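You operate a simulated robot arm through the tools that you are given. There is no shell and no other tool. Be economical: measure what you need, move in short steps, check, and stop when the job is done.

Carry out the task below with a simulated robot arm. There is one attempt and no reset: what you move stays moved.

TASK
Empty the meal bag into the open sack and clip the bag shut again.
Fine: black clip off first, back on after with the bag standing on the bagging bench; spill nothing. Set down upright: black clip, meal bag.

Only the result counts: the job must be done as asked and must still hold three seconds after the hand-in. Knocking over, shifting, dropping, spilling or breaking anything else fails it.

THE ROBOT
A 6-joint arm with a four-finger gripper on a trunk, on a base that drives. Base frame: it is fixed to the floor where the robot stands at the start and does not move with it; the origin is under the middle of the robot, x ahead of it, y to its left, z up; the surface under the hand at the start is at about z = 0.798. Lengths are in m, angles in degrees, forces in N, time in s.
With the tool pointing down near the work surface it reaches from about 0.44 to 0.92 m from the robot's upright axis, wherever it stands. Its first joint turns from -166.0 to 166.0 degrees. Places, roughly: bagging bench [0.6, 0.7, 0.8]; blue clip [0.5, 1, 0.75]; green clip [0.75, 1.25, 1]; mineral bag [0.75, 1.25, 1]; open sack [0.7, -0.9, 0.6]; purple frame [0.6, -0.9, 0.8]; white bag [0.5, 1.25, 1]. Payload 3.43 kg.
The tool frame sits at the grasp point between the pads (the TCP): z along the fingers, y along the line on which they close. The tips reach 0.03 m beyond it. The gripper opens to 0.12 m. The gripper's body begins 0.085 m behind the TCP.
Orientation is told as [roll, pitch, yaw] about the base's x, y, z axes, in that order, counted from this pose: with the fingers straight down and closing along the base's y, the tool's x points along the base's -x, its y along +y and its z along -z.

THE INTERFACE
- The arm moves only by the tool servo_tool. Its argument "commands" is a list that holds one entry, the list of rows, each a list of 7 numbers: the shift along the base's x, y, z in m, then the turn, a rotation vector about the base's x, y, z in degrees, then the opening in per cent of the stroke, from 0 (shut) to 100 (fully open). In form: [[[tx, ty, tz, rx, ry, rz, fingers], ...]]. A call has 1 to 12 rows; each row is the pose to reach, as a shift and turn from the pose commanded when the call began. A row lasts 0.2 s, in which the tool goes at most 0.05 m and 8.6 degrees; a call with a longer step from one row to the next is refused whole, and so is a gripper value outside its range. A pose out of reach is approached as far as the arm can. The call stops where the force on the tool passes 40 N (or 10 N more than at its start, if that is more) or the arm is blocked; 0.2 s more then pass. The fingers move at their own pace and stop on an object; they squeeze with about 44 N. The grip force told is the motor's: it shows also when the fingers shut on nothing. Time passes only in rows, and 0.2 s behind the last, so rows that repeat a pose let the fingers close. The reply holds the time, the measured pose of the TCP, the force on the tool along the base axes, the opening and the grip force, in the units named above and with some noise, with the torque about the TCP (base axes, N m) and any sound that the robot's microphone picked up, and new pictures: "show" is both (left out), scene, wrist or none.
- Cameras (640 x 400 px; columns grow to the right, rows downward): "scene" is now at [0.0417, 0.2102, 1.4953]; the picture's right is [0.17, -0.99, 0.00], its down [-0.88, -0.15, -0.44] and it looks along [0.44, 0.08, -0.90] (base axes); focal length 214 px, centre (320, 200). "wrist" rides on the gripper at [0.071, -0.017, -0.121] in the tool frame; the picture's right is [0.23, 0.97, 0.00], its down [-0.81, 0.19, -0.55] and it looks along [-0.54, 0.13, 0.83] (tool axes); focal length 275 px, centre (320, 200). There is no depth. A picture from a camera that has moved, and an enlarged one, comes with that camera's place and axes in the base frame and with its lens.
- slide_trunk(by): slides the trunk up (or, below 0, down) by that many m; the arm and the scene camera ride with it, the base frame stays. It gives what a move gives, with no picture.
- base_move(legs): drives the robot by 1 to 6 legs, each [ahead, left, turn to the left] in m, m and degrees, along the robot's own axes; the way and the turn of a leg run together, so that a leg with both is an arc; at most 1.5 m and 180 degrees a leg. The arm and the cameras ride along, it lands a little off, and it stops where it bumps. It gives what a move gives, and a new picture of the scene camera.
- turn_head(pan, tilt): turns the head with the scene camera to pan (to the left, within 120 degrees either way) and tilt (down, from -29 to 69), counted from straight ahead of the robot. It gives what a move gives, and a new picture of the scene camera.
- close_up(camera, box): a new picture of the part [left, top, right, bottom] of that camera's present view, enlarged. No time passes.
- close_job(): hands the job in; it is judged then, once.

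Go step by step. Nothing tells you exact positions but the pictures and the camera data: compare them with the known pose of the tool, close in by small moves and look again before you grip or let go. The budget is 120 turns and 260 pictures, counting those below and the enlarged ones. Unless the task says otherwise, let go and move clear before handing in, and close with one line.

The tools are called after ">>>" as a command line: name --argument value ..., lists and objects as JSON in quotes. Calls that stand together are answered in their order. servo_tool: Moves the arm, as the interface text tells. Its arguments: {"type":"object","properties":{"commands":{"type":"array"},"show":{"type":"string","enum":["both","scene","wrist","none"]}},"required":["commands"]} The other tools are called the same way: slide_trunk (by) slides the trunk up or down; base_move (legs) drives the base; turn_head (pan, tilt) turns the head that bears the scene camera; close_up (camera, box) takes an enlarged picture of a part of a camera's view; close_job () hands the job in.

At the start:

```text
clock: 0.0
position: [0.4356, -0.2631, 1.2711]
tcp_rot: [0.1, -0.1, 0.0]
ft_force: [-0.2, -0.7, 0.0]
wrist_torque: [0.01, -0.02, -0.03]
width: 0.1201
finger_force: 0.1
trunk travel left (down, up): [-0.1, 0.44]
robot x, y, heading: [0.0031, 0.0032, 0.3]
head pan, tilt: [-120.3, 68.8]
```

scene: 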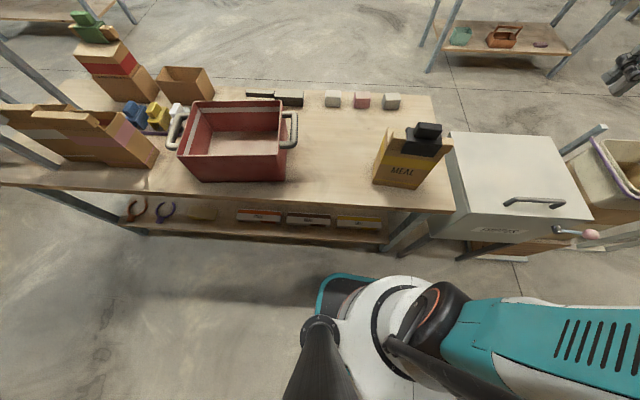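
wrist: 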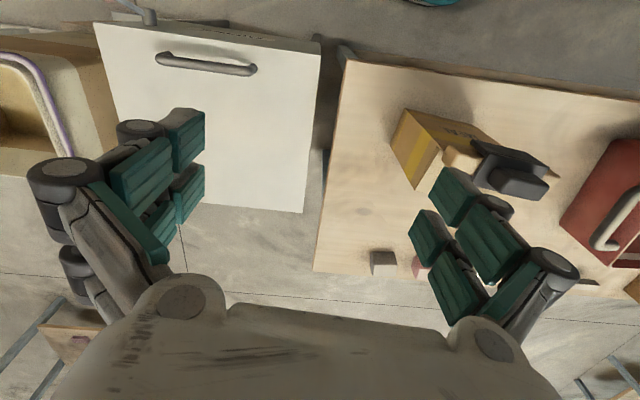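

I see the meal bag near (0.55, 0.0) on the bench with a black clip on its top; the sack with the purple frame is to the right. I'll look closer first.

>>> close_up --camera "scene" --box '[340, 80, 500, 220]'

>>> close_up --camera "wrist" --box '[360, 80, 600, 240]'

>>> turn_head --pan -50 --tilt 45

```text
2.86 times, centred on (420, 150) of scene
camera zoom: at [0.0417, 0.2102, 1.4953], right [0.17, -0.99, 0.0], down [-0.88, -0.15, -0.44], along [0.44, 0.08, -0.9], focal length 613 px, centre (34, 343)
```

zoom: 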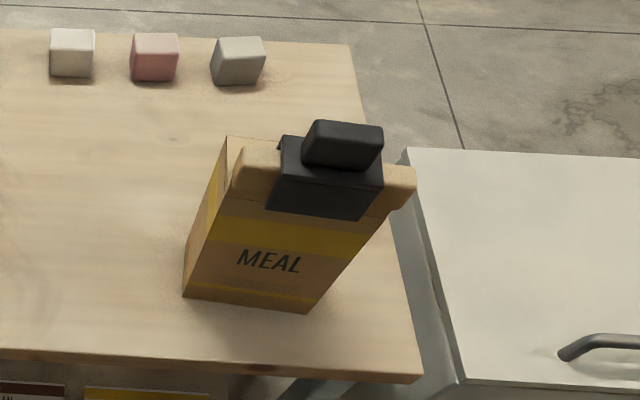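

```text
2.50 times, centred on (480, 160) of wrist
camera zoom: at [0.3633, -0.279, 1.392], right [-0.23, 0.97, 0.0], down [0.81, 0.19, 0.55], along [0.54, 0.13, -0.83], focal length 688 px, centre (-80, 300)
```

zoom: 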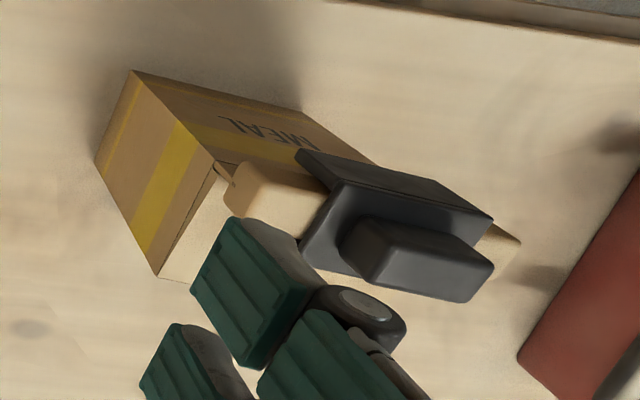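

```text
clock: 1.4
position: [0.4377, -0.2646, 1.2716]
tcp_rot: [-0.1, 0.0, 0.0]
ft_force: [0.1, 0.1, 0.5]
wrist_torque: [0.0, -0.03, -0.03]
width: 0.1202
finger_force: 0.0
trunk travel left (down, up): [-0.1, 0.44]
robot x, y, heading: [0.0009, -0.0016, 0.1]
head pan, tilt: [-50.0, 45.0]
camera scene: at [0.0597, 0.2077, 1.5161], right [0.11, -0.99, 0.0], down [-0.73, -0.08, -0.68], along [0.68, 0.07, -0.73], focal length 214 px, centre (320, 200)
```

scene: 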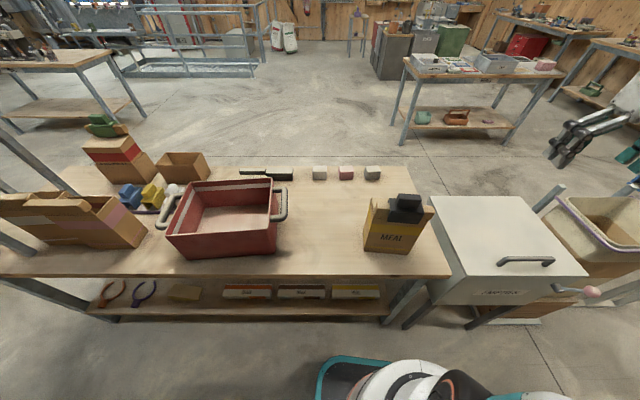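

The pan seems not to follow the reading; I'll check by turning again toward the sack.

>>> turn_head --pan -100 --tilt 45

```text
clock: 2.6
position: [0.4375, -0.2654, 1.2715]
tcp_rot: [0.0, -0.1, 0.0]
ft_force: [0.1, -0.2, 0.0]
wrist_torque: [0.0, -0.01, -0.03]
width: 0.12
finger_force: 0.1
trunk travel left (down, up): [-0.1, 0.44]
robot x, y, heading: [-0.0026, -0.0012, -0.0]
head pan, tilt: [-100.0, 45.0]
camera scene: at [0.0613, 0.2073, 1.5187], right [0.1, -1.0, 0.0], down [-0.71, -0.07, -0.7], along [0.7, 0.07, -0.71], focal length 214 px, centre (320, 200)
```

scene: 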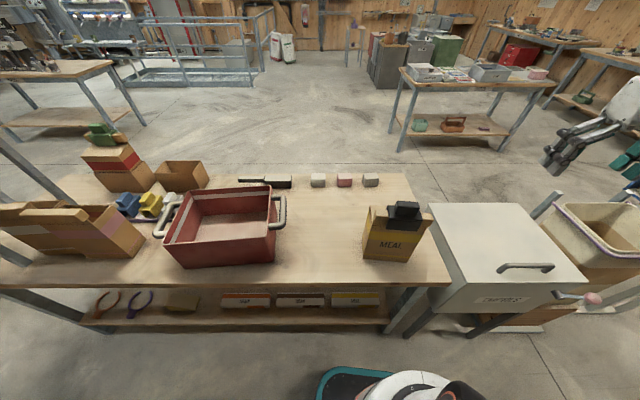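

Pan appears stuck but the pointing data tell me where the camera looks. I put the bag at about x 0.48–0.56, y −0.07–0.09, z up to ~1.0, with the clip's knob at about (0.476, 0.011, 1.09). I'll bring the wrist camera in to view it.

>>> servo_tool --commands '[[[-0.01, 0.045, 0, 0, 0, 0, 100], [-0.02, 0.09, 0, 0, 0, 0, 100], [-0.03, 0.135, 0, 0, 0, 0, 100], [-0.04, 0.18, 0, 0, 0, 0, 100], [-0.05, 0.225, 0, 0, 0, 0, 100], [-0.05, 0.25, 0, 0, 0, 0, 100]]]' --show "wrist"

>>> close_up --camera "wrist" --box '[200, 60, 440, 240]'

>>> close_up --camera "scene" --box '[500, 170, 640, 350]'

>>> close_up --camera "scene" --box '[340, 180, 460, 280]'

```text
clock: 3.3
position: [0.4821, -0.178, 1.2772]
tcp_rot: [0.1, 0.0, 0.5]
ft_force: [0.2, -0.4, -0.4]
wrist_torque: [0.1, 0.07, -0.02]
width: 0.1198
finger_force: 0.0
trunk travel left (down, up): [-0.1, 0.44]
robot x, y, heading: [-0.001, 0.0012, 0.2]
head pan, tilt: [-100.0, 45.0]
stopped in row 3: the arm was blocked; the commanded pose is now the measured one
camera wrist: at [0.4098, -0.1944, 1.3985], right [-0.24, 0.97, 0.0], down [0.81, 0.2, 0.55], along [0.54, 0.13, -0.83], focal length 275 px, centre (320, 200)
```

wrist: 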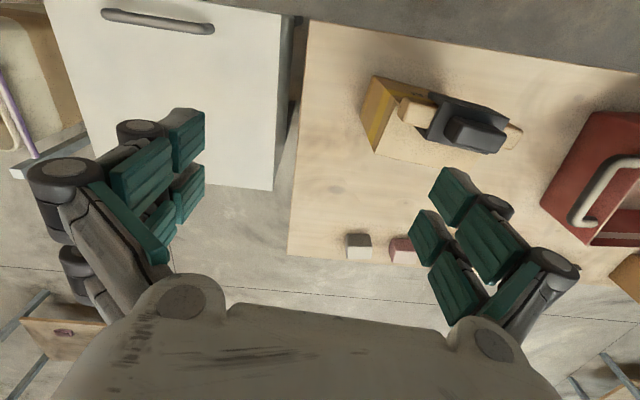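

```text
2.22 times, centred on (320, 150) of wrist
camera zoom: at [0.4098, -0.1944, 1.3985], right [-0.24, 0.97, 0.0], down [0.81, 0.2, 0.55], along [0.54, 0.13, -0.83], focal length 612 px, centre (320, 311)
```

zoom: 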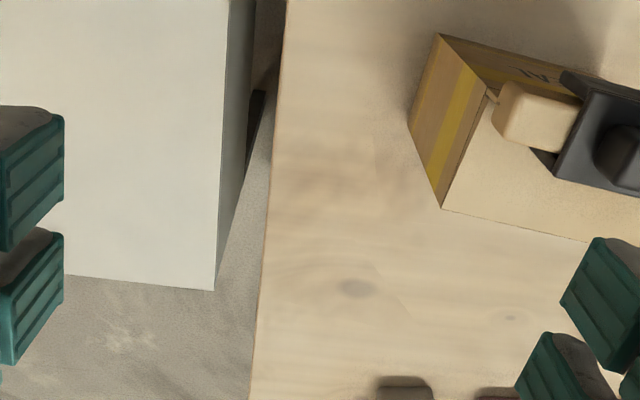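

```text
2.22 times, centred on (570, 260) of scene
camera zoom: at [0.0622, 0.196, 1.5179], right [-0.03, -1.0, 0.0], down [-0.72, 0.02, -0.69], along [0.69, -0.02, -0.72], focal length 477 px, centre (-236, 67)
```

zoom: 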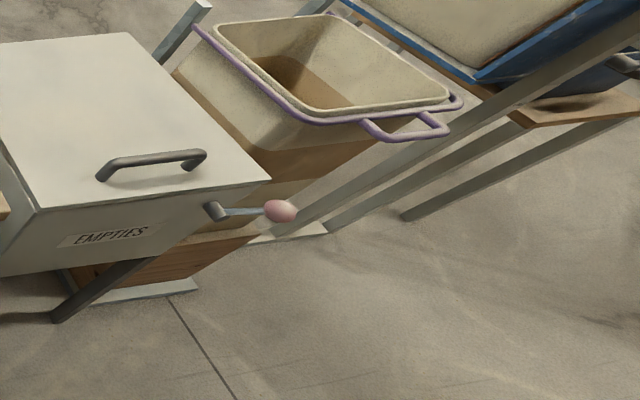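

```text
4.00 times, centred on (400, 230) of scene
camera zoom: at [0.0622, 0.196, 1.5179], right [-0.03, -1.0, 0.0], down [-0.72, 0.02, -0.69], along [0.69, -0.02, -0.72], focal length 858 px, centre (0, 80)
```

zoom: 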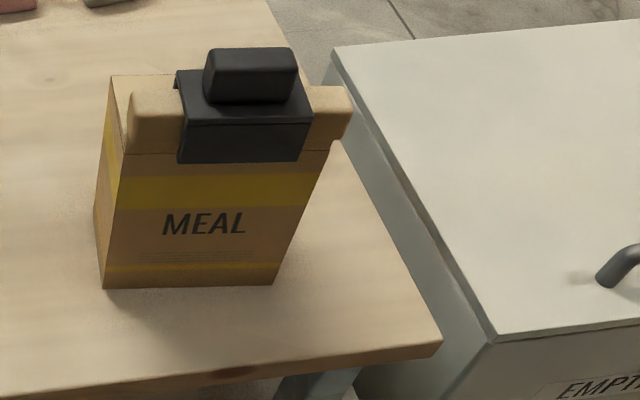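

The chest (EMPTIES) is between bench and sack; the sack mouth looks to be about x 0.58–0.86, y −0.82–−1.16. The arm is blocked when pulled in too close, so I keep x ≥ 0.48 and move the wrist camera nearer to the clip.

>>> servo_tool --commands '[[[0.005, 0.045, 0, 0, 0, 0, 100], [0.01, 0.09, 0, 0, 0, 0, 100], [0.01, 0.13, -0.01, 0, 0, 0, 100]]]' --show "both"

>>> close_up --camera "wrist" --box '[260, 0, 460, 140]'

```text
clock: 4.1
position: [0.4889, -0.0475, 1.2695]
tcp_rot: [0.1, 0.0, 0.1]
ft_force: [0.3, -0.1, -0.2]
wrist_torque: [0.02, 0.04, 0.0]
width: 0.1203
finger_force: 0.2
trunk travel left (down, up): [-0.1, 0.44]
robot x, y, heading: [-0.001, -0.0026, -0.0]
head pan, tilt: [-100.0, 45.0]
camera scene: at [0.0596, 0.1836, 1.5172], right [-0.2, -0.98, 0.0], down [-0.71, 0.14, -0.69], along [0.68, -0.13, -0.72], focal length 214 px, centre (320, 200)
camera wrist: at [0.4173, -0.0633, 1.3893], right [-0.23, 0.97, 0.0], down [0.81, 0.19, 0.55], along [0.54, 0.13, -0.83], focal length 275 px, centre (320, 200)
```

scene: 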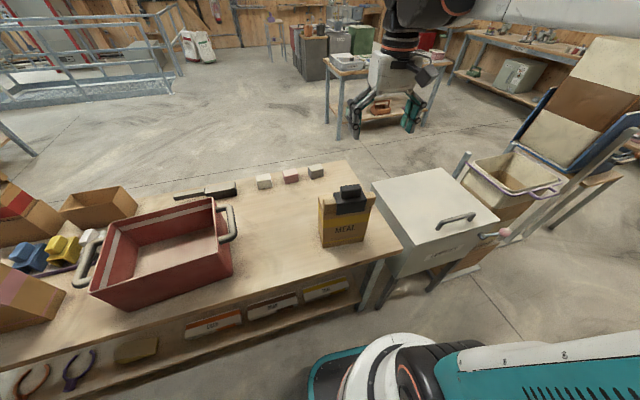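
wrist: 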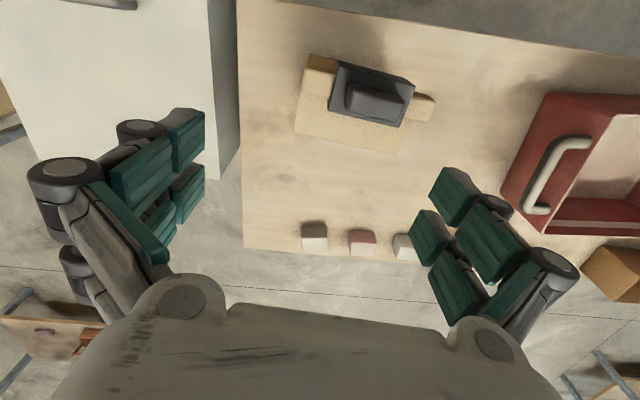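

```text
2.86 times, centred on (360, 70) of wrist
camera zoom: at [0.4173, -0.0633, 1.3893], right [-0.23, 0.97, 0.0], down [0.81, 0.19, 0.55], along [0.54, 0.13, -0.83], focal length 786 px, centre (206, 571)
```

zoom: 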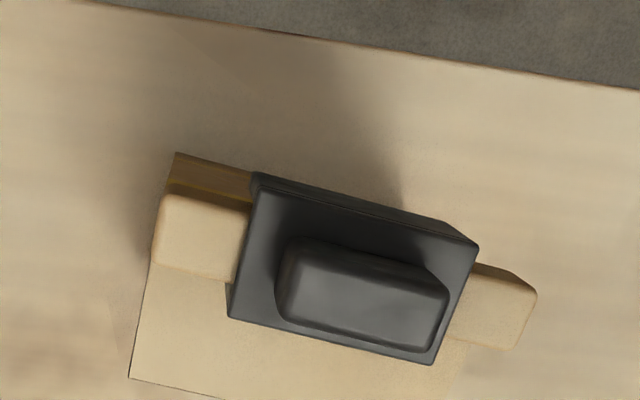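

Knob measured at about (0.478, 0.0105), spanning ~0.06 in y and z ~1.07–1.11, yaw ≈ 0. It is close to the inner reach, so I drive the base sideways to y ≈ −0.5, from where bag and sack are both well within reach.

>>> base_move --legs '[[0, -0.5, 0]]'

```text
clock: 7.1
position: [0.4877, -0.5459, 1.2686]
tcp_rot: [0.1, 0.0, 0.2]
ft_force: [1.8, 0.3, -0.4]
wrist_torque: [0.02, 0.01, 0.03]
width: 0.12
finger_force: 0.0
trunk travel left (down, up): [-0.1, 0.44]
robot x, y, heading: [0.0008, -0.5035, 0.3]
head pan, tilt: [-100.0, 45.0]
camera scene: at [0.0597, -0.317, 1.5178], right [-0.19, -0.98, 0.0], down [-0.7, 0.14, -0.7], along [0.68, -0.13, -0.72], focal length 214 px, centre (320, 200)
```

scene: 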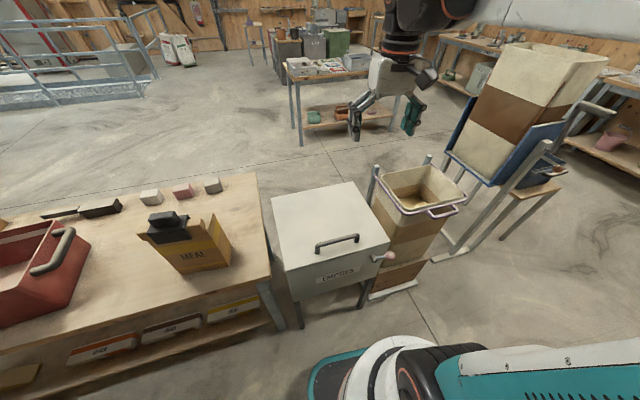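

I'm at y ≈ −0.50; the sack's rim now places at roughly x 0.60–0.88, y −0.77–−1.12. Now I bring the open gripper above the clip's knob at height.

>>> servo_tool --commands '[[[0.01, 0.046, 0, 0, 0, 0, 100], [0.01, 0.092, 0, 0, 0, 0, 100], [0.01, 0.138, 0, 0, 0, 0, 100], [0.01, 0.184, 0, 0, 0, 0, 100], [0.01, 0.23, 0, 0, 0, 0, 100], [0.01, 0.276, 0, 0, 0, 0, 100], [0.005, 0.322, 0, 0, 0, 0, 100], [0, 0.368, 0, 0, 0, 0, 100], [0, 0.414, 0, 0, 0, 0, 100], [-0.005, 0.46, 0, 0, 0, 0, 100], [-0.01, 0.51, 0, 0, 0, 0, 100], [-0.01, 0.556, 0, 0, 0, 0, 100]]]' --show "none"

>>> servo_tool --commands '[[[0, 0, -0.04, 0, 0, 0, 100], [0, 0, -0.07, 0, 0, 0, 100], [0, 0, -0.07, 0, 0, 0, 100]]]' --show "both"

>>> close_up --camera "wrist" --box '[140, 0, 500, 240]'

```text
refused: row 11 steps farther than a row can; nothing moved
```

```text
clock: 7.9
position: [0.4871, -0.5457, 1.1987]
tcp_rot: [0.0, 0.0, 0.3]
ft_force: [-0.3, 0.2, 0.3]
wrist_torque: [0.0, 0.04, -0.04]
width: 0.1201
finger_force: 0.0
trunk travel left (down, up): [-0.1, 0.44]
robot x, y, heading: [-0.0007, -0.5014, 0.1]
head pan, tilt: [-100.0, 45.0]
camera scene: at [0.0607, -0.3163, 1.5189], right [-0.18, -0.98, 0.0], down [-0.7, 0.13, -0.71], along [0.69, -0.13, -0.71], focal length 214 px, centre (320, 200)
camera wrist: at [0.4162, -0.5627, 1.3192], right [-0.24, 0.97, 0.0], down [0.81, 0.2, 0.55], along [0.54, 0.13, -0.83], focal length 275 px, centre (320, 200)
```

scene: 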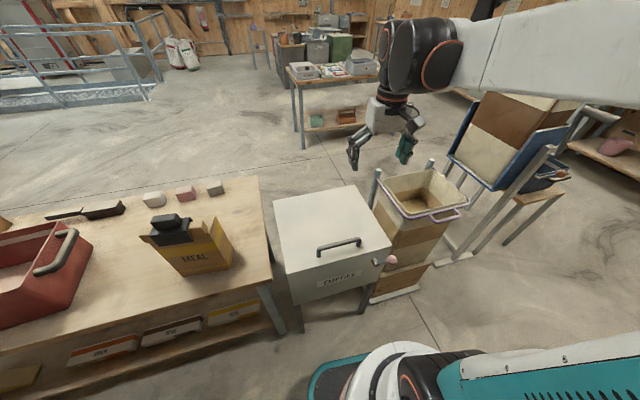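
wrist: 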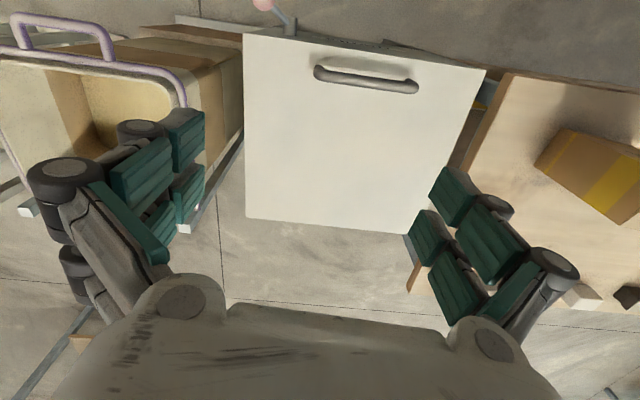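

```text
1.67 times, centred on (320, 120) of wrist
camera zoom: at [0.4162, -0.5627, 1.3192], right [-0.24, 0.97, 0.0], down [0.81, 0.2, 0.55], along [0.54, 0.13, -0.83], focal length 459 px, centre (320, 333)
```

zoom: 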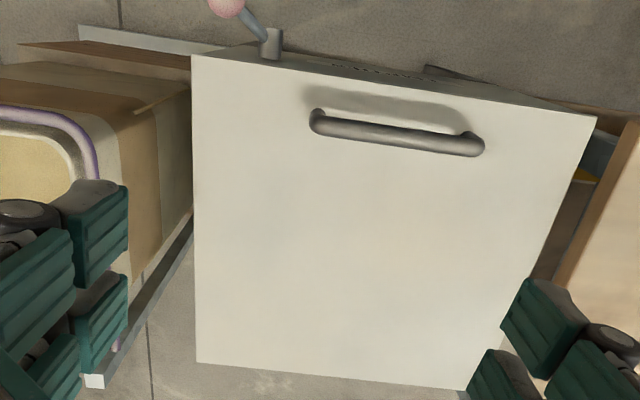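

The long move was refused for one oversized step, and only the lowering ran. I go up again and across with even steps.

>>> servo_tool --commands '[[[0, 0.02, 0.04, 0, 0, 0, 100], [0, 0.066, 0.05, 0, 0, 0, 100], [0, 0.112, 0.05, 0, 0, 0, 100], [0, 0.16, 0.05, 0, 0, 0, 100], [0, 0.208, 0.05, 0, 0, 0, 100], [0, 0.256, 0.05, 0, 0, 0, 100], [0, 0.304, 0.05, 0, 0, 0, 100], [0, 0.352, 0.05, 0, 0, 0, 100], [0, 0.4, 0.05, 0, 0, 0, 100], [-0.005, 0.448, 0.05, 0, 0, 0, 100], [-0.008, 0.496, 0.05, 0, 0, 0, 100], [-0.008, 0.544, 0.05, 0, 0, 0, 100]]]' --show "both"

>>> close_up --camera "wrist" --box '[140, 0, 500, 240]'

```text
clock: 10.5
position: [0.4794, -0.0019, 1.249]
tcp_rot: [0.0, -0.1, 0.1]
ft_force: [-0.5, -0.6, 1.1]
wrist_torque: [0.06, -0.09, 0.02]
width: 0.1202
finger_force: 0.1
trunk travel left (down, up): [-0.1, 0.44]
robot x, y, heading: [0.0007, -0.5052, -0.0]
head pan, tilt: [-100.0, 45.0]
camera scene: at [0.0052, -0.2234, 1.5208], right [0.95, -0.32, 0.0], down [-0.22, -0.66, -0.72], along [0.23, 0.68, -0.69], focal length 214 px, centre (320, 200)
camera wrist: at [0.4074, -0.0189, 1.3698], right [-0.23, 0.97, 0.0], down [0.81, 0.19, 0.55], along [0.54, 0.13, -0.83], focal length 275 px, centre (320, 200)
```

scene: 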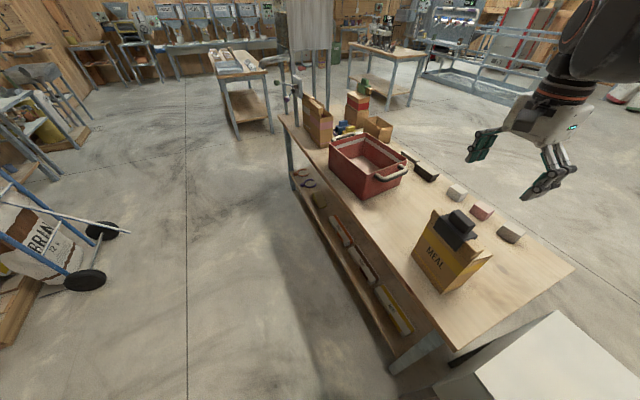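
wrist: 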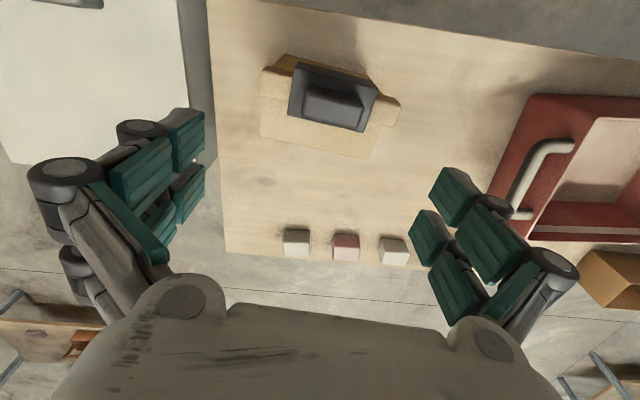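

```text
1.67 times, centred on (320, 120) of wrist
camera zoom: at [0.4074, -0.0189, 1.3698], right [-0.23, 0.97, 0.0], down [0.81, 0.19, 0.55], along [0.54, 0.13, -0.83], focal length 459 px, centre (320, 333)
```

zoom: 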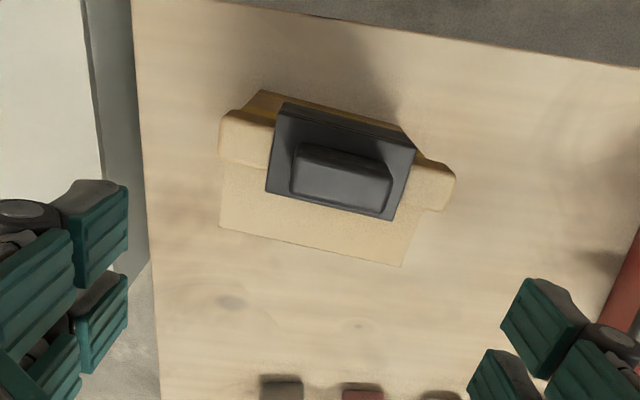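

The knob refines to (0.479, 0.0115). I align and descend partway.

>>> servo_tool --commands '[[[0, 0.0135, -0.04, 0, 0, 0, 100], [0, 0.0135, -0.08, 0, 0, 0, 100], [0, 0.0135, -0.1, 0, 0, 0, 100]]]' --show "both"

>>> close_up --camera "scene" --box '[380, 100, 580, 300]'

>>> close_up --camera "wrist" --box '[140, 0, 500, 240]'

```text
clock: 11.3
position: [0.4803, 0.0122, 1.1493]
tcp_rot: [-0.1, 0.0, 0.3]
ft_force: [-0.3, -0.2, 0.1]
wrist_torque: [0.01, 0.01, -0.01]
width: 0.12
finger_force: 0.0
trunk travel left (down, up): [-0.1, 0.44]
robot x, y, heading: [0.0017, -0.4978, -0.0]
head pan, tilt: [-100.0, 45.0]
camera scene: at [0.0106, -0.2238, 1.5222], right [0.93, -0.36, 0.0], down [-0.24, -0.63, -0.73], along [0.26, 0.68, -0.68], focal length 214 px, centre (320, 200)
camera wrist: at [0.4083, -0.0049, 1.2693], right [-0.24, 0.97, 0.0], down [0.81, 0.2, 0.55], along [0.54, 0.13, -0.83], focal length 275 px, centre (320, 200)
```

scene: 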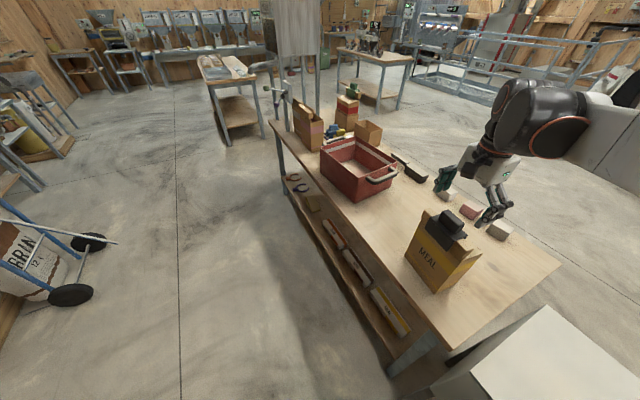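
wrist: 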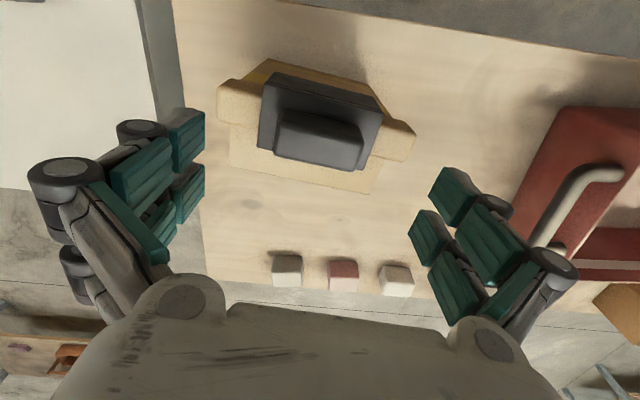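

```text
2.00 times, centred on (480, 200) of scene
camera zoom: at [0.0106, -0.2238, 1.5222], right [0.93, -0.36, 0.0], down [-0.24, -0.63, -0.73], along [0.26, 0.68, -0.68], focal length 429 px, centre (0, 200)
```

zoom: 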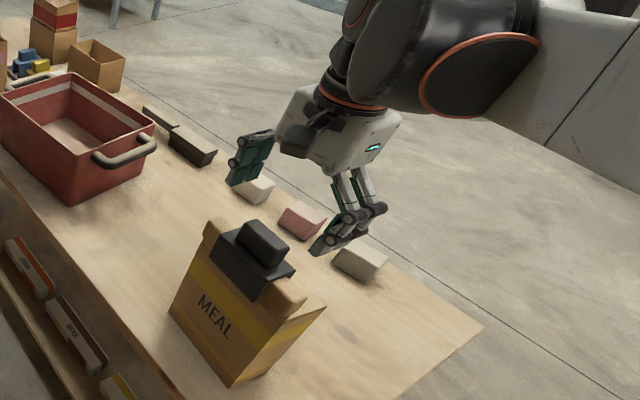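

```text
1.67 times, centred on (320, 120) of wrist
camera zoom: at [0.4083, -0.0049, 1.2693], right [-0.24, 0.97, 0.0], down [0.81, 0.2, 0.55], along [0.54, 0.13, -0.83], focal length 459 px, centre (320, 333)
```

zoom: 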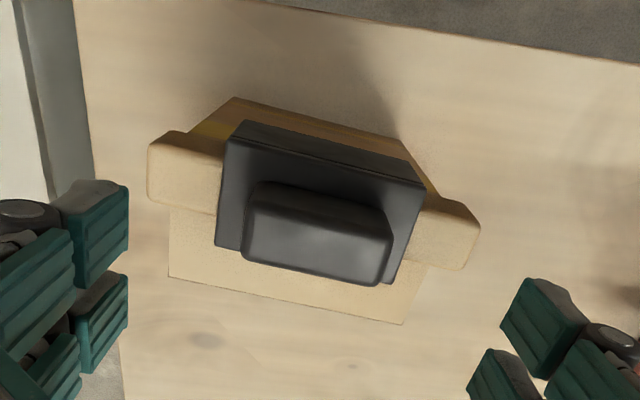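

Alignment agrees from both cameras. I descend to z = 1.115 and check before gripping.

>>> servo_tool --commands '[[[-0.002, 0, -0.02, 0, 0, 0, 100], [-0.002, 0, -0.034, 0, 0, 0, 100]]]' --show "none"

>>> close_up --camera "scene" --box '[400, 170, 520, 270]'

>>> close_up --camera "wrist" --box '[140, 0, 500, 240]'

```text
clock: 11.9
position: [0.4768, 0.0124, 1.1142]
tcp_rot: [0.0, 0.0, 0.3]
ft_force: [-0.3, -0.8, 0.2]
wrist_torque: [-0.01, -0.01, 0.01]
width: 0.1199
finger_force: 0.0
trunk travel left (down, up): [-0.1, 0.44]
robot x, y, heading: [0.0043, -0.4976, 0.1]
head pan, tilt: [-100.0, 45.0]
```

```text
4.00 times, centred on (460, 220) of scene
camera zoom: at [0.0124, -0.2242, 1.5223], right [0.93, -0.38, 0.0], down [-0.26, -0.63, -0.73], along [0.28, 0.68, -0.68], focal length 858 px, centre (-240, 120)
```

zoom: 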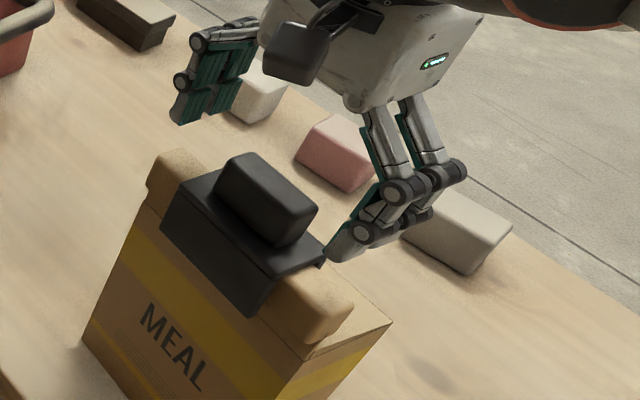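

```text
1.67 times, centred on (320, 120) of wrist
camera zoom: at [0.4058, -0.0042, 1.2349], right [-0.24, 0.97, 0.0], down [0.81, 0.2, 0.55], along [0.54, 0.13, -0.83], focal length 459 px, centre (320, 333)
```

zoom: 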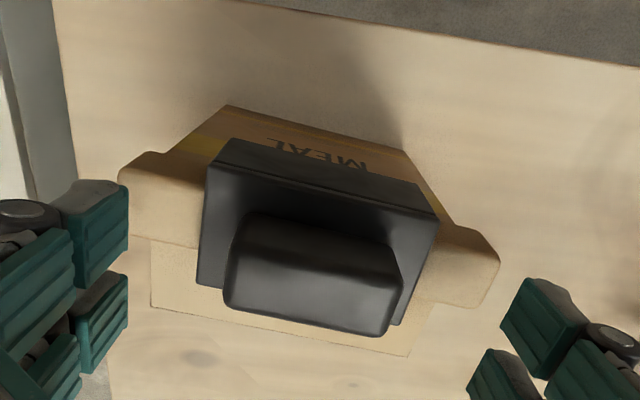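

The knob spans about x 0.465–0.494, z 1.067–1.095. I lower to z ≈ 1.101 and close.

>>> servo_tool --commands '[[[0.002, -0.001, -0.013, 0, 0, 0, 100], [0.002, -0.001, -0.013, 0, 0, 0, 60], [0.002, -0.001, -0.013, 0, 0, 0, 0], [0.002, -0.001, -0.013, 0, 0, 0, 0], [0.002, -0.001, -0.013, 0, 0, 0, 0]]]' --show "wrist"

>>> close_up --camera "scene" --box '[400, 170, 520, 270]'

```text
clock: 13.1
position: [0.4792, 0.0105, 1.1011]
tcp_rot: [0.0, -0.1, 0.2]
ft_force: [-1.0, -0.1, 2.6]
wrist_torque: [-0.04, 0.0, 0.02]
width: 0.0588
finger_force: 44.0
trunk travel left (down, up): [-0.1, 0.44]
robot x, y, heading: [-0.0015, -0.5023, -0.1]
head pan, tilt: [-100.0, 45.0]
camera wrist: at [0.4077, -0.0059, 1.2224], right [-0.24, 0.97, 0.0], down [0.81, 0.2, 0.55], along [0.54, 0.13, -0.83], focal length 275 px, centre (320, 200)
```

wrist: 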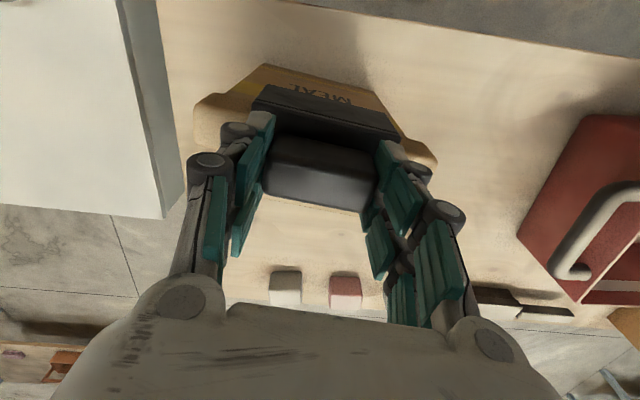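

```text
4.00 times, centred on (460, 220) of scene
camera zoom: at [0.0146, -0.2254, 1.5224], right [0.91, -0.41, 0.0], down [-0.28, -0.62, -0.74], along [0.3, 0.67, -0.68], focal length 858 px, centre (-240, 120)
```

zoom: 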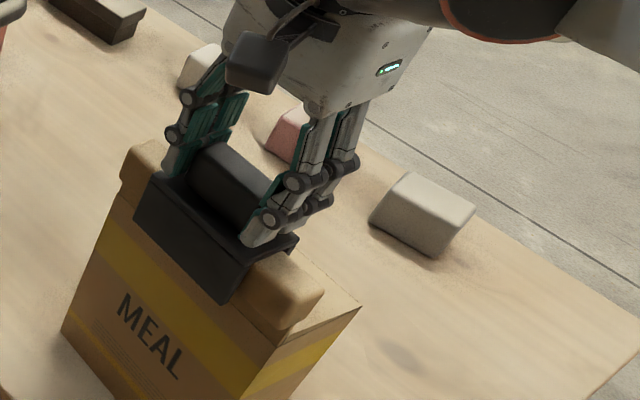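

The clip is gripped (width 0.059) at (0.4792, 0.0105, 1.1011). I lift it slowly straight up.

>>> servo_tool --commands '[[[0, 0, 0.01, 0, 0, 0, 0], [0, 0, 0.02, 0, 0, 0, 0], [0, 0, 0.035, 0, 0, 0, 0], [0, 0, 0.055, 0, 0, 0, 0], [0, 0, 0.08, 0, 0, 0, 0], [0, 0, 0.11, 0, 0, 0, 0]]]' --show "both"

>>> close_up --camera "scene" --box '[380, 130, 540, 290]'

```text
clock: 14.5
position: [0.4962, 0.0077, 1.2074]
tcp_rot: [-0.1, 0.0, -1.0]
ft_force: [-0.2, 0.1, -0.8]
wrist_torque: [0.0, -0.01, 0.02]
width: 0.0586
finger_force: 44.0
trunk travel left (down, up): [-0.1, 0.44]
robot x, y, heading: [-0.0033, -0.501, -0.1]
head pan, tilt: [-100.0, 45.0]
camera scene: at [0.024, -0.2261, 1.5301], right [0.87, -0.5, 0.0], down [-0.3, -0.53, -0.79], along [0.4, 0.69, -0.61], focal length 214 px, centre (320, 200)
camera wrist: at [0.425, -0.0075, 1.3269], right [-0.21, 0.98, 0.0], down [0.81, 0.18, 0.55], along [0.54, 0.12, -0.83], focal length 275 px, centre (320, 200)
```

scene: 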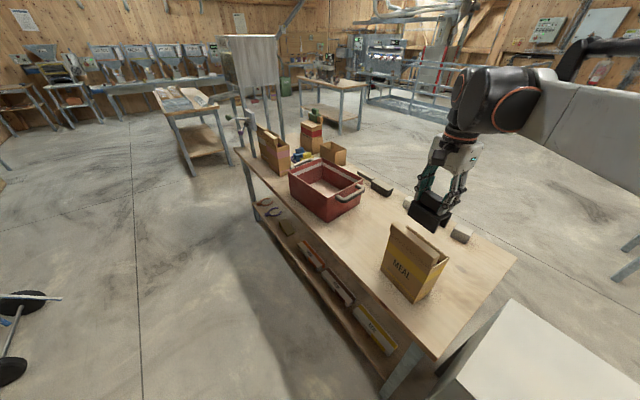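
wrist: 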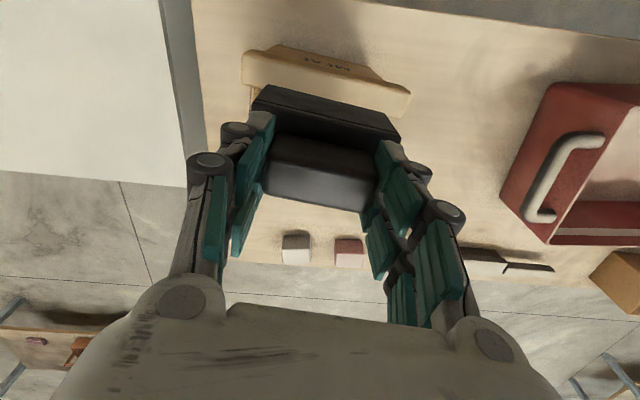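

```text
2.50 times, centred on (460, 210) of scene
camera zoom: at [0.024, -0.2261, 1.5301], right [0.87, -0.5, 0.0], down [-0.3, -0.53, -0.79], along [0.4, 0.69, -0.61], focal length 536 px, centre (-30, 175)
```

zoom: 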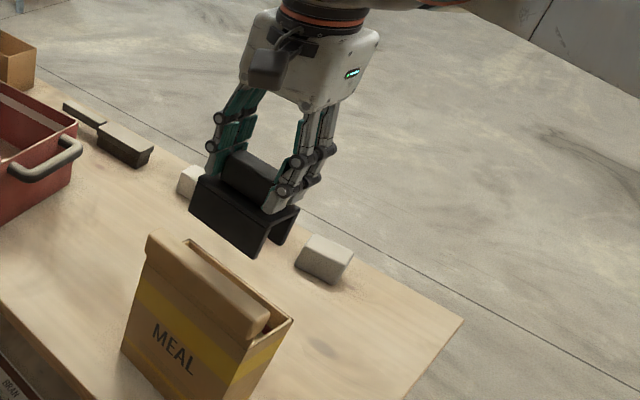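

The clip is off, bag open with a flap at its front. I'll put the clip down upright on the free bench area at about (0.68, 0.0).

>>> servo_tool --commands '[[[0.045, 0, 0.01, 0, 0, 0, 0], [0.09, -0.004, 0.01, 0, 0, 0, 0], [0.135, -0.008, 0.01, 0, 0, 0, 0], [0.18, -0.008, 0.0, 0, 0, 0.9, 0], [0.183, -0.008, -0.045, 0, 0, 0.9, 0], [0.183, -0.008, -0.09, 0, 0, 0.9, 0], [0.183, -0.008, -0.135, 0, 0, 0.9, 0], [0.183, -0.008, -0.18, 0, 0, 0.9, 0], [0.183, -0.008, -0.225, 0, 0, 0.9, 0], [0.183, -0.008, -0.265, 0, 0, 0.9, 0], [0.183, -0.008, -0.265, 0, 0, 0.9, 0]]]' --show "both"

>>> close_up --camera "scene" --box '[380, 130, 540, 290]'

```text
clock: 16.9
position: [0.6624, 0.0025, 0.9477]
tcp_rot: [0.0, -0.1, 1.2]
ft_force: [0.6, 0.0, -0.7]
wrist_torque: [-0.03, 0.01, 0.04]
width: 0.0592
finger_force: 44.0
trunk travel left (down, up): [-0.1, 0.44]
robot x, y, heading: [0.002, -0.4999, -0.1]
head pan, tilt: [-100.0, 45.0]
camera scene: at [-0.033, -0.381, 1.5191], right [-0.98, 0.17, 0.0], down [0.12, 0.7, -0.71], along [-0.12, -0.7, -0.71], focal length 214 px, centre (320, 200)
camera wrist: at [0.5917, -0.0154, 1.0677], right [-0.25, 0.97, 0.0], down [0.81, 0.21, 0.55], along [0.53, 0.14, -0.83], focal length 275 px, centre (320, 200)
```

scene: 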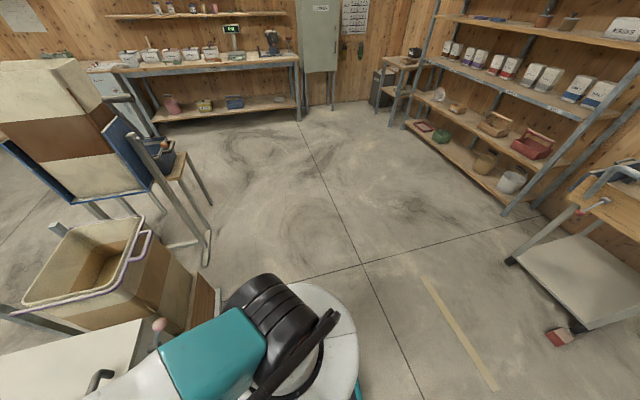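
wrist: 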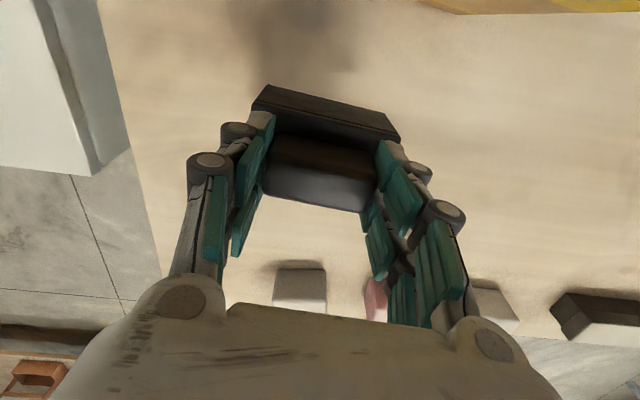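

```text
2.50 times, centred on (460, 210) of scene
camera zoom: at [-0.033, -0.381, 1.5191], right [-0.98, 0.17, 0.0], down [0.12, 0.7, -0.71], along [-0.12, -0.7, -0.71], focal length 536 px, centre (-30, 175)
```

zoom: 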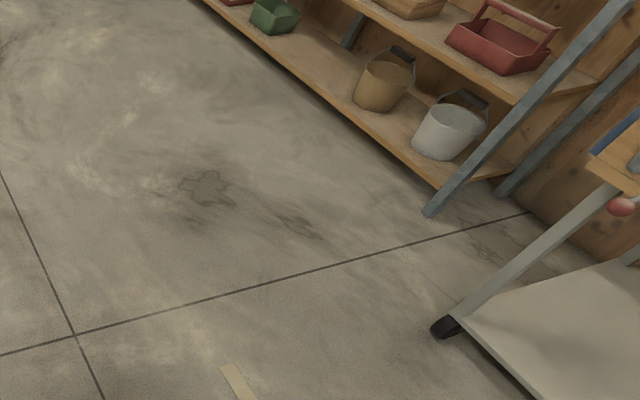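

The head had been pressing against the arm earlier; now it swung free to pan −100. I turn it back toward the bench.

>>> turn_head --pan 35 --tilt 40

```text
clock: 19.1
position: [0.6634, 0.0034, 0.948]
tcp_rot: [0.0, 0.0, 1.3]
ft_force: [-0.1, 0.1, 0.2]
wrist_torque: [-0.02, 0.02, 0.01]
width: 0.0587
finger_force: 44.1
trunk travel left (down, up): [-0.1, 0.44]
robot x, y, heading: [-0.0024, -0.4992, 0.2]
head pan, tilt: [35.0, 40.0]
camera scene: at [0.0505, -0.2524, 1.5263], right [0.57, -0.82, 0.0], down [-0.53, -0.37, -0.77], along [0.63, 0.44, -0.64], focal length 214 px, centre (320, 200)
```

scene: 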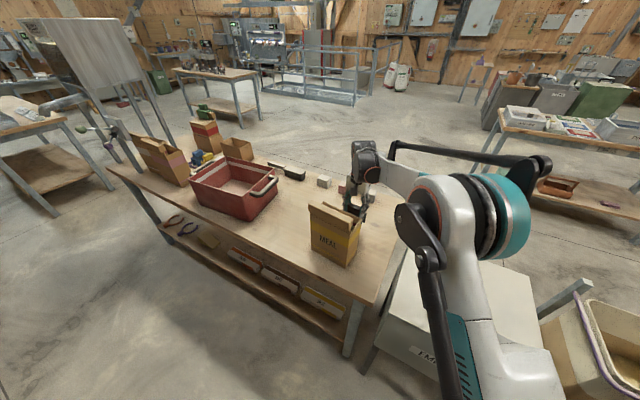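

Good view. Now I lower the clip in small steps until it touches.

>>> servo_tool --commands '[[[0.005, 0, -0.025, 0, 0, -1.2, 0], [0.005, 0, -0.042, 0, 0, -1.2, 0], [0.005, 0, -0.048, 0, 0, -1.2, 0], [0.005, 0, -0.052, 0, 0, -1.2, 0], [0.005, 0, -0.055, 0, 0, -1.2, 0]]]' --show "wrist"

>>> close_up --camera "scene" --box '[290, 130, 410, 280]'

```text
clock: 20.2
position: [0.6684, 0.0022, 0.8915]
tcp_rot: [0.0, 0.1, 0.1]
ft_force: [-0.1, -0.5, -0.2]
wrist_torque: [0.01, 0.02, 0.0]
width: 0.0589
finger_force: 43.8
trunk travel left (down, up): [-0.1, 0.44]
robot x, y, heading: [-0.0007, -0.5015, -0.2]
head pan, tilt: [35.0, 40.0]
camera wrist: at [0.5957, -0.014, 1.0121], right [-0.23, 0.97, 0.0], down [0.81, 0.19, 0.55], along [0.54, 0.13, -0.83], focal length 275 px, centre (320, 200)
```

wrist: 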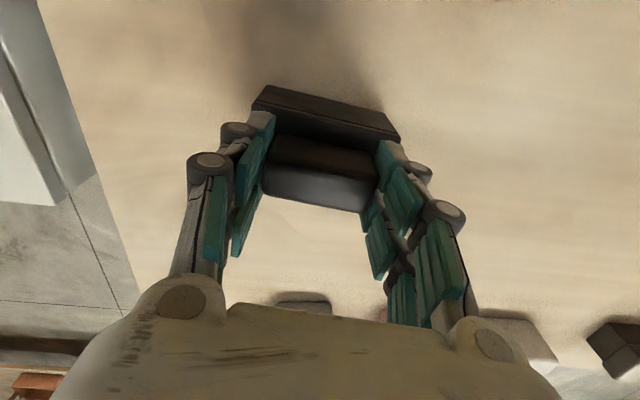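

```text
2.67 times, centred on (350, 205) of scene
camera zoom: at [0.0506, -0.2523, 1.5263], right [0.57, -0.82, 0.0], down [-0.53, -0.37, -0.77], along [0.63, 0.44, -0.64], focal length 572 px, centre (240, 187)
```

zoom: 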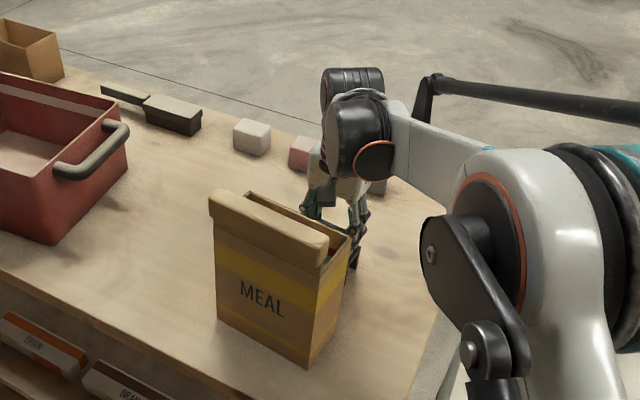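

No contact yet; I continue in 4 mm steps.

>>> servo_tool --commands '[[[0, 0, -0.004, 0, 0, 0, 0], [0, 0, -0.008, 0, 0, 0, 0], [0, 0, -0.011, 0, 0, 0, 0], [0, 0, -0.014, 0, 0, 0, 0], [0, 0, -0.014, 0, 0, 0, 0]]]' --show "wrist"

```text
clock: 21.4
position: [0.666, 0.0017, 0.8813]
tcp_rot: [0.2, -0.1, 0.0]
ft_force: [2.9, 5.6, 37.9]
wrist_torque: [0.2, -0.1, 0.02]
width: 0.059
finger_force: 43.5
trunk travel left (down, up): [-0.1, 0.44]
robot x, y, heading: [0.0001, -0.5006, 0.1]
head pan, tilt: [35.0, 40.0]
camera wrist: at [0.5938, -0.0146, 1.0005], right [-0.23, 0.97, 0.0], down [0.81, 0.19, 0.55], along [0.54, 0.13, -0.83], focal length 275 px, centre (320, 200)
```

wrist: 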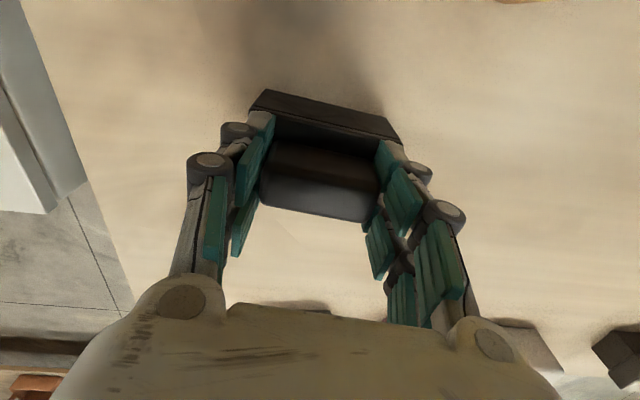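

The clip stands on the bench at TCP z ≈ 0.882. I relieve the pressure, open, and rise clear.

>>> servo_tool --commands '[[[0, 0, 0.0035, 0, 0, 0, 0], [0, 0, 0.0035, 0, 0, 0, 0], [0, 0, 0.0035, 0, 0, 0, 100], [0, 0, 0.0035, 0, 0, 0, 100], [0, 0, 0.0035, 0, 0, 0, 100], [0, 0, 0.03, 0, 0, 0, 100], [0, 0, 0.075, 0, 0, 0, 100], [0, 0, 0.12, 0, 0, 0, 100], [0, 0, 0.12, 0, 0, 0, 100]]]' --show "both"

>>> close_up --camera "wrist" --box '[200, 40, 440, 200]'

```text
clock: 23.4
position: [0.6663, 0.0014, 0.9983]
tcp_rot: [0.0, 0.0, -0.1]
ft_force: [-0.3, -0.4, 0.6]
wrist_torque: [0.02, -0.02, -0.02]
width: 0.1198
finger_force: 0.0
trunk travel left (down, up): [-0.1, 0.44]
robot x, y, heading: [-0.0034, -0.5014, -0.2]
head pan, tilt: [35.0, 40.0]
camera scene: at [0.0501, -0.2526, 1.5263], right [0.57, -0.82, 0.0], down [-0.53, -0.37, -0.77], along [0.63, 0.44, -0.64], focal length 214 px, centre (320, 200)
camera wrist: at [0.5951, -0.0142, 1.119], right [-0.23, 0.97, 0.0], down [0.81, 0.19, 0.55], along [0.54, 0.13, -0.83], focal length 275 px, centre (320, 200)
```

scene: 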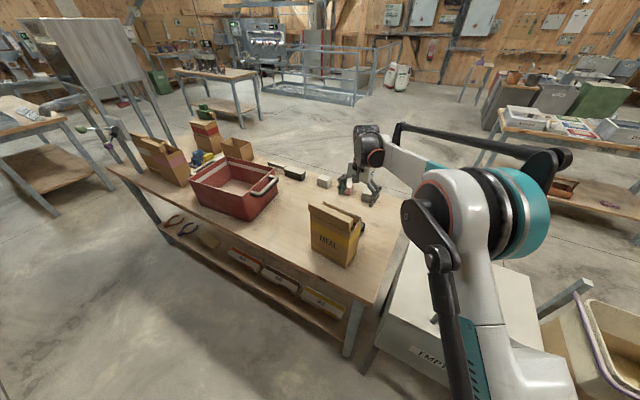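
wrist: 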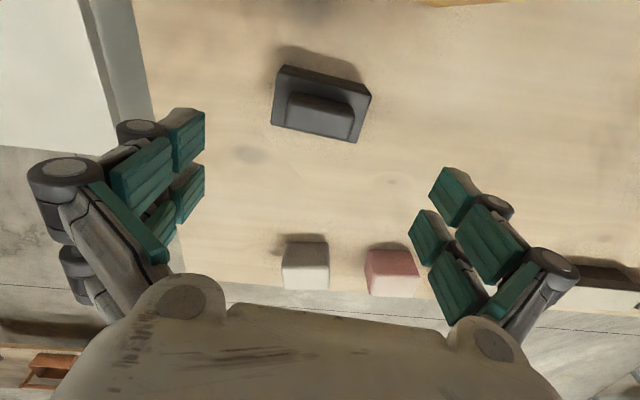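

```text
2.50 times, centred on (320, 120) of wrist
camera zoom: at [0.5951, -0.0142, 1.119], right [-0.23, 0.97, 0.0], down [0.81, 0.19, 0.55], along [0.54, 0.13, -0.83], focal length 688 px, centre (320, 400)
```

zoom: 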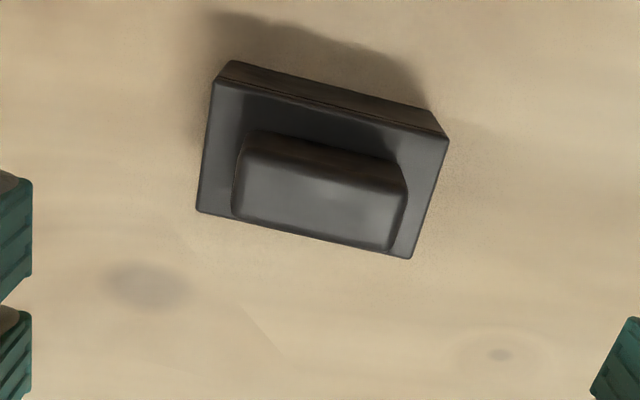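

The clip stands upright at (0.666, 0.002). Next I rise and move over the chest area, then start turning the gripper so that the fingers point along +y to take the bag from its right side.

>>> servo_tool --commands '[[[0, 0, 0.048, 0, 0, 0, 100], [0, 0, 0.096, 0, 0, 0, 100], [0, 0, 0.144, 0, 0, 0, 100], [0, 0, 0.19, 0, 0, 0, 100], [-0.029, -0.038, 0.2, 0, 0, 0, 100], [-0.058, -0.076, 0.2, 0, 0, 0, 100], [-0.087, -0.114, 0.2, 0, 0, 0, 100], [-0.116, -0.152, 0.2, 0, 0, 0, 100], [-0.14, -0.19, 0.2, 0, 0, 0, 100], [-0.14, -0.225, 0.2, 0, 0, 0, 100], [-0.14, -0.26, 0.2, 0, 0, 0, 100]]]' --show "none"

>>> servo_tool --commands '[[[0, 0, 0, 4.9, 4.9, -4.9, 100], [0, 0, 0, 9.8, 9.8, -9.8, 100], [0, 0, 0, 14.7, 14.7, -14.7, 100], [0, 0, 0, 19.6, 19.6, -19.6, 100], [0, 0, 0, 24.5, 24.5, -24.5, 100], [0, 0, 0, 29.4, 29.4, -29.4, 100], [0, 0, 0, 34.6, 34.6, -34.6, 100]]]' --show "scene"

```text
clock: 25.9
position: [0.5278, -0.2567, 1.1969]
tcp_rot: [-0.1, 0.0, 0.2]
ft_force: [-0.3, 0.3, -1.2]
wrist_torque: [0.02, 0.03, 0.0]
width: 0.1201
finger_force: 0.2
trunk travel left (down, up): [-0.1, 0.44]
robot x, y, heading: [-0.0035, -0.498, 0.1]
head pan, tilt: [35.0, 40.0]
```

```text
refused: row 7 steps farther than a row can; nothing moved
```

The step was slightly too large; I use equal 4.94° components.

>>> servo_tool --commands '[[[0, 0, 0, 4.94, 4.94, -4.94, 100], [0, 0, 0, 9.88, 9.88, -9.88, 100], [0, 0, 0, 14.82, 14.82, -14.82, 100], [0, 0, 0, 19.76, 19.76, -19.76, 100], [0, 0, 0, 24.7, 24.7, -24.7, 100], [0, 0, 0, 29.64, 29.64, -29.64, 100], [0, 0, 0, 34.58, 34.58, -34.58, 100]]]' --show "scene"

```text
clock: 27.4
position: [0.5274, -0.2577, 1.1982]
tcp_rot: [26.6, 41.8, -26.5]
ft_force: [1.0, 0.3, 0.4]
wrist_torque: [0.0, -0.01, 0.02]
width: 0.1199
finger_force: 0.1
trunk travel left (down, up): [-0.1, 0.44]
robot x, y, heading: [-0.0029, -0.5009, 0.2]
head pan, tilt: [35.0, 40.0]
camera scene: at [0.0503, -0.2526, 1.5263], right [0.57, -0.82, 0.0], down [-0.53, -0.37, -0.77], along [0.63, 0.44, -0.64], focal length 214 px, centre (320, 200)
```

scene: 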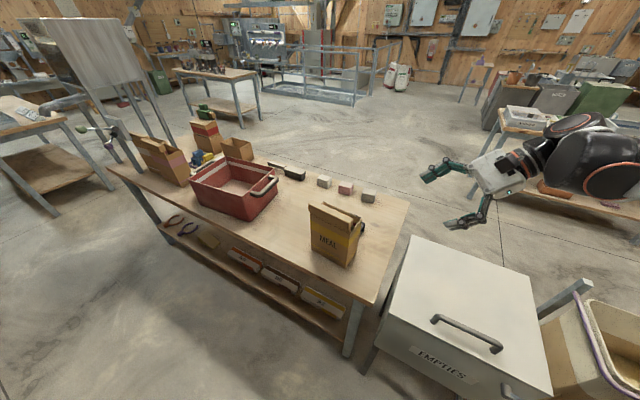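

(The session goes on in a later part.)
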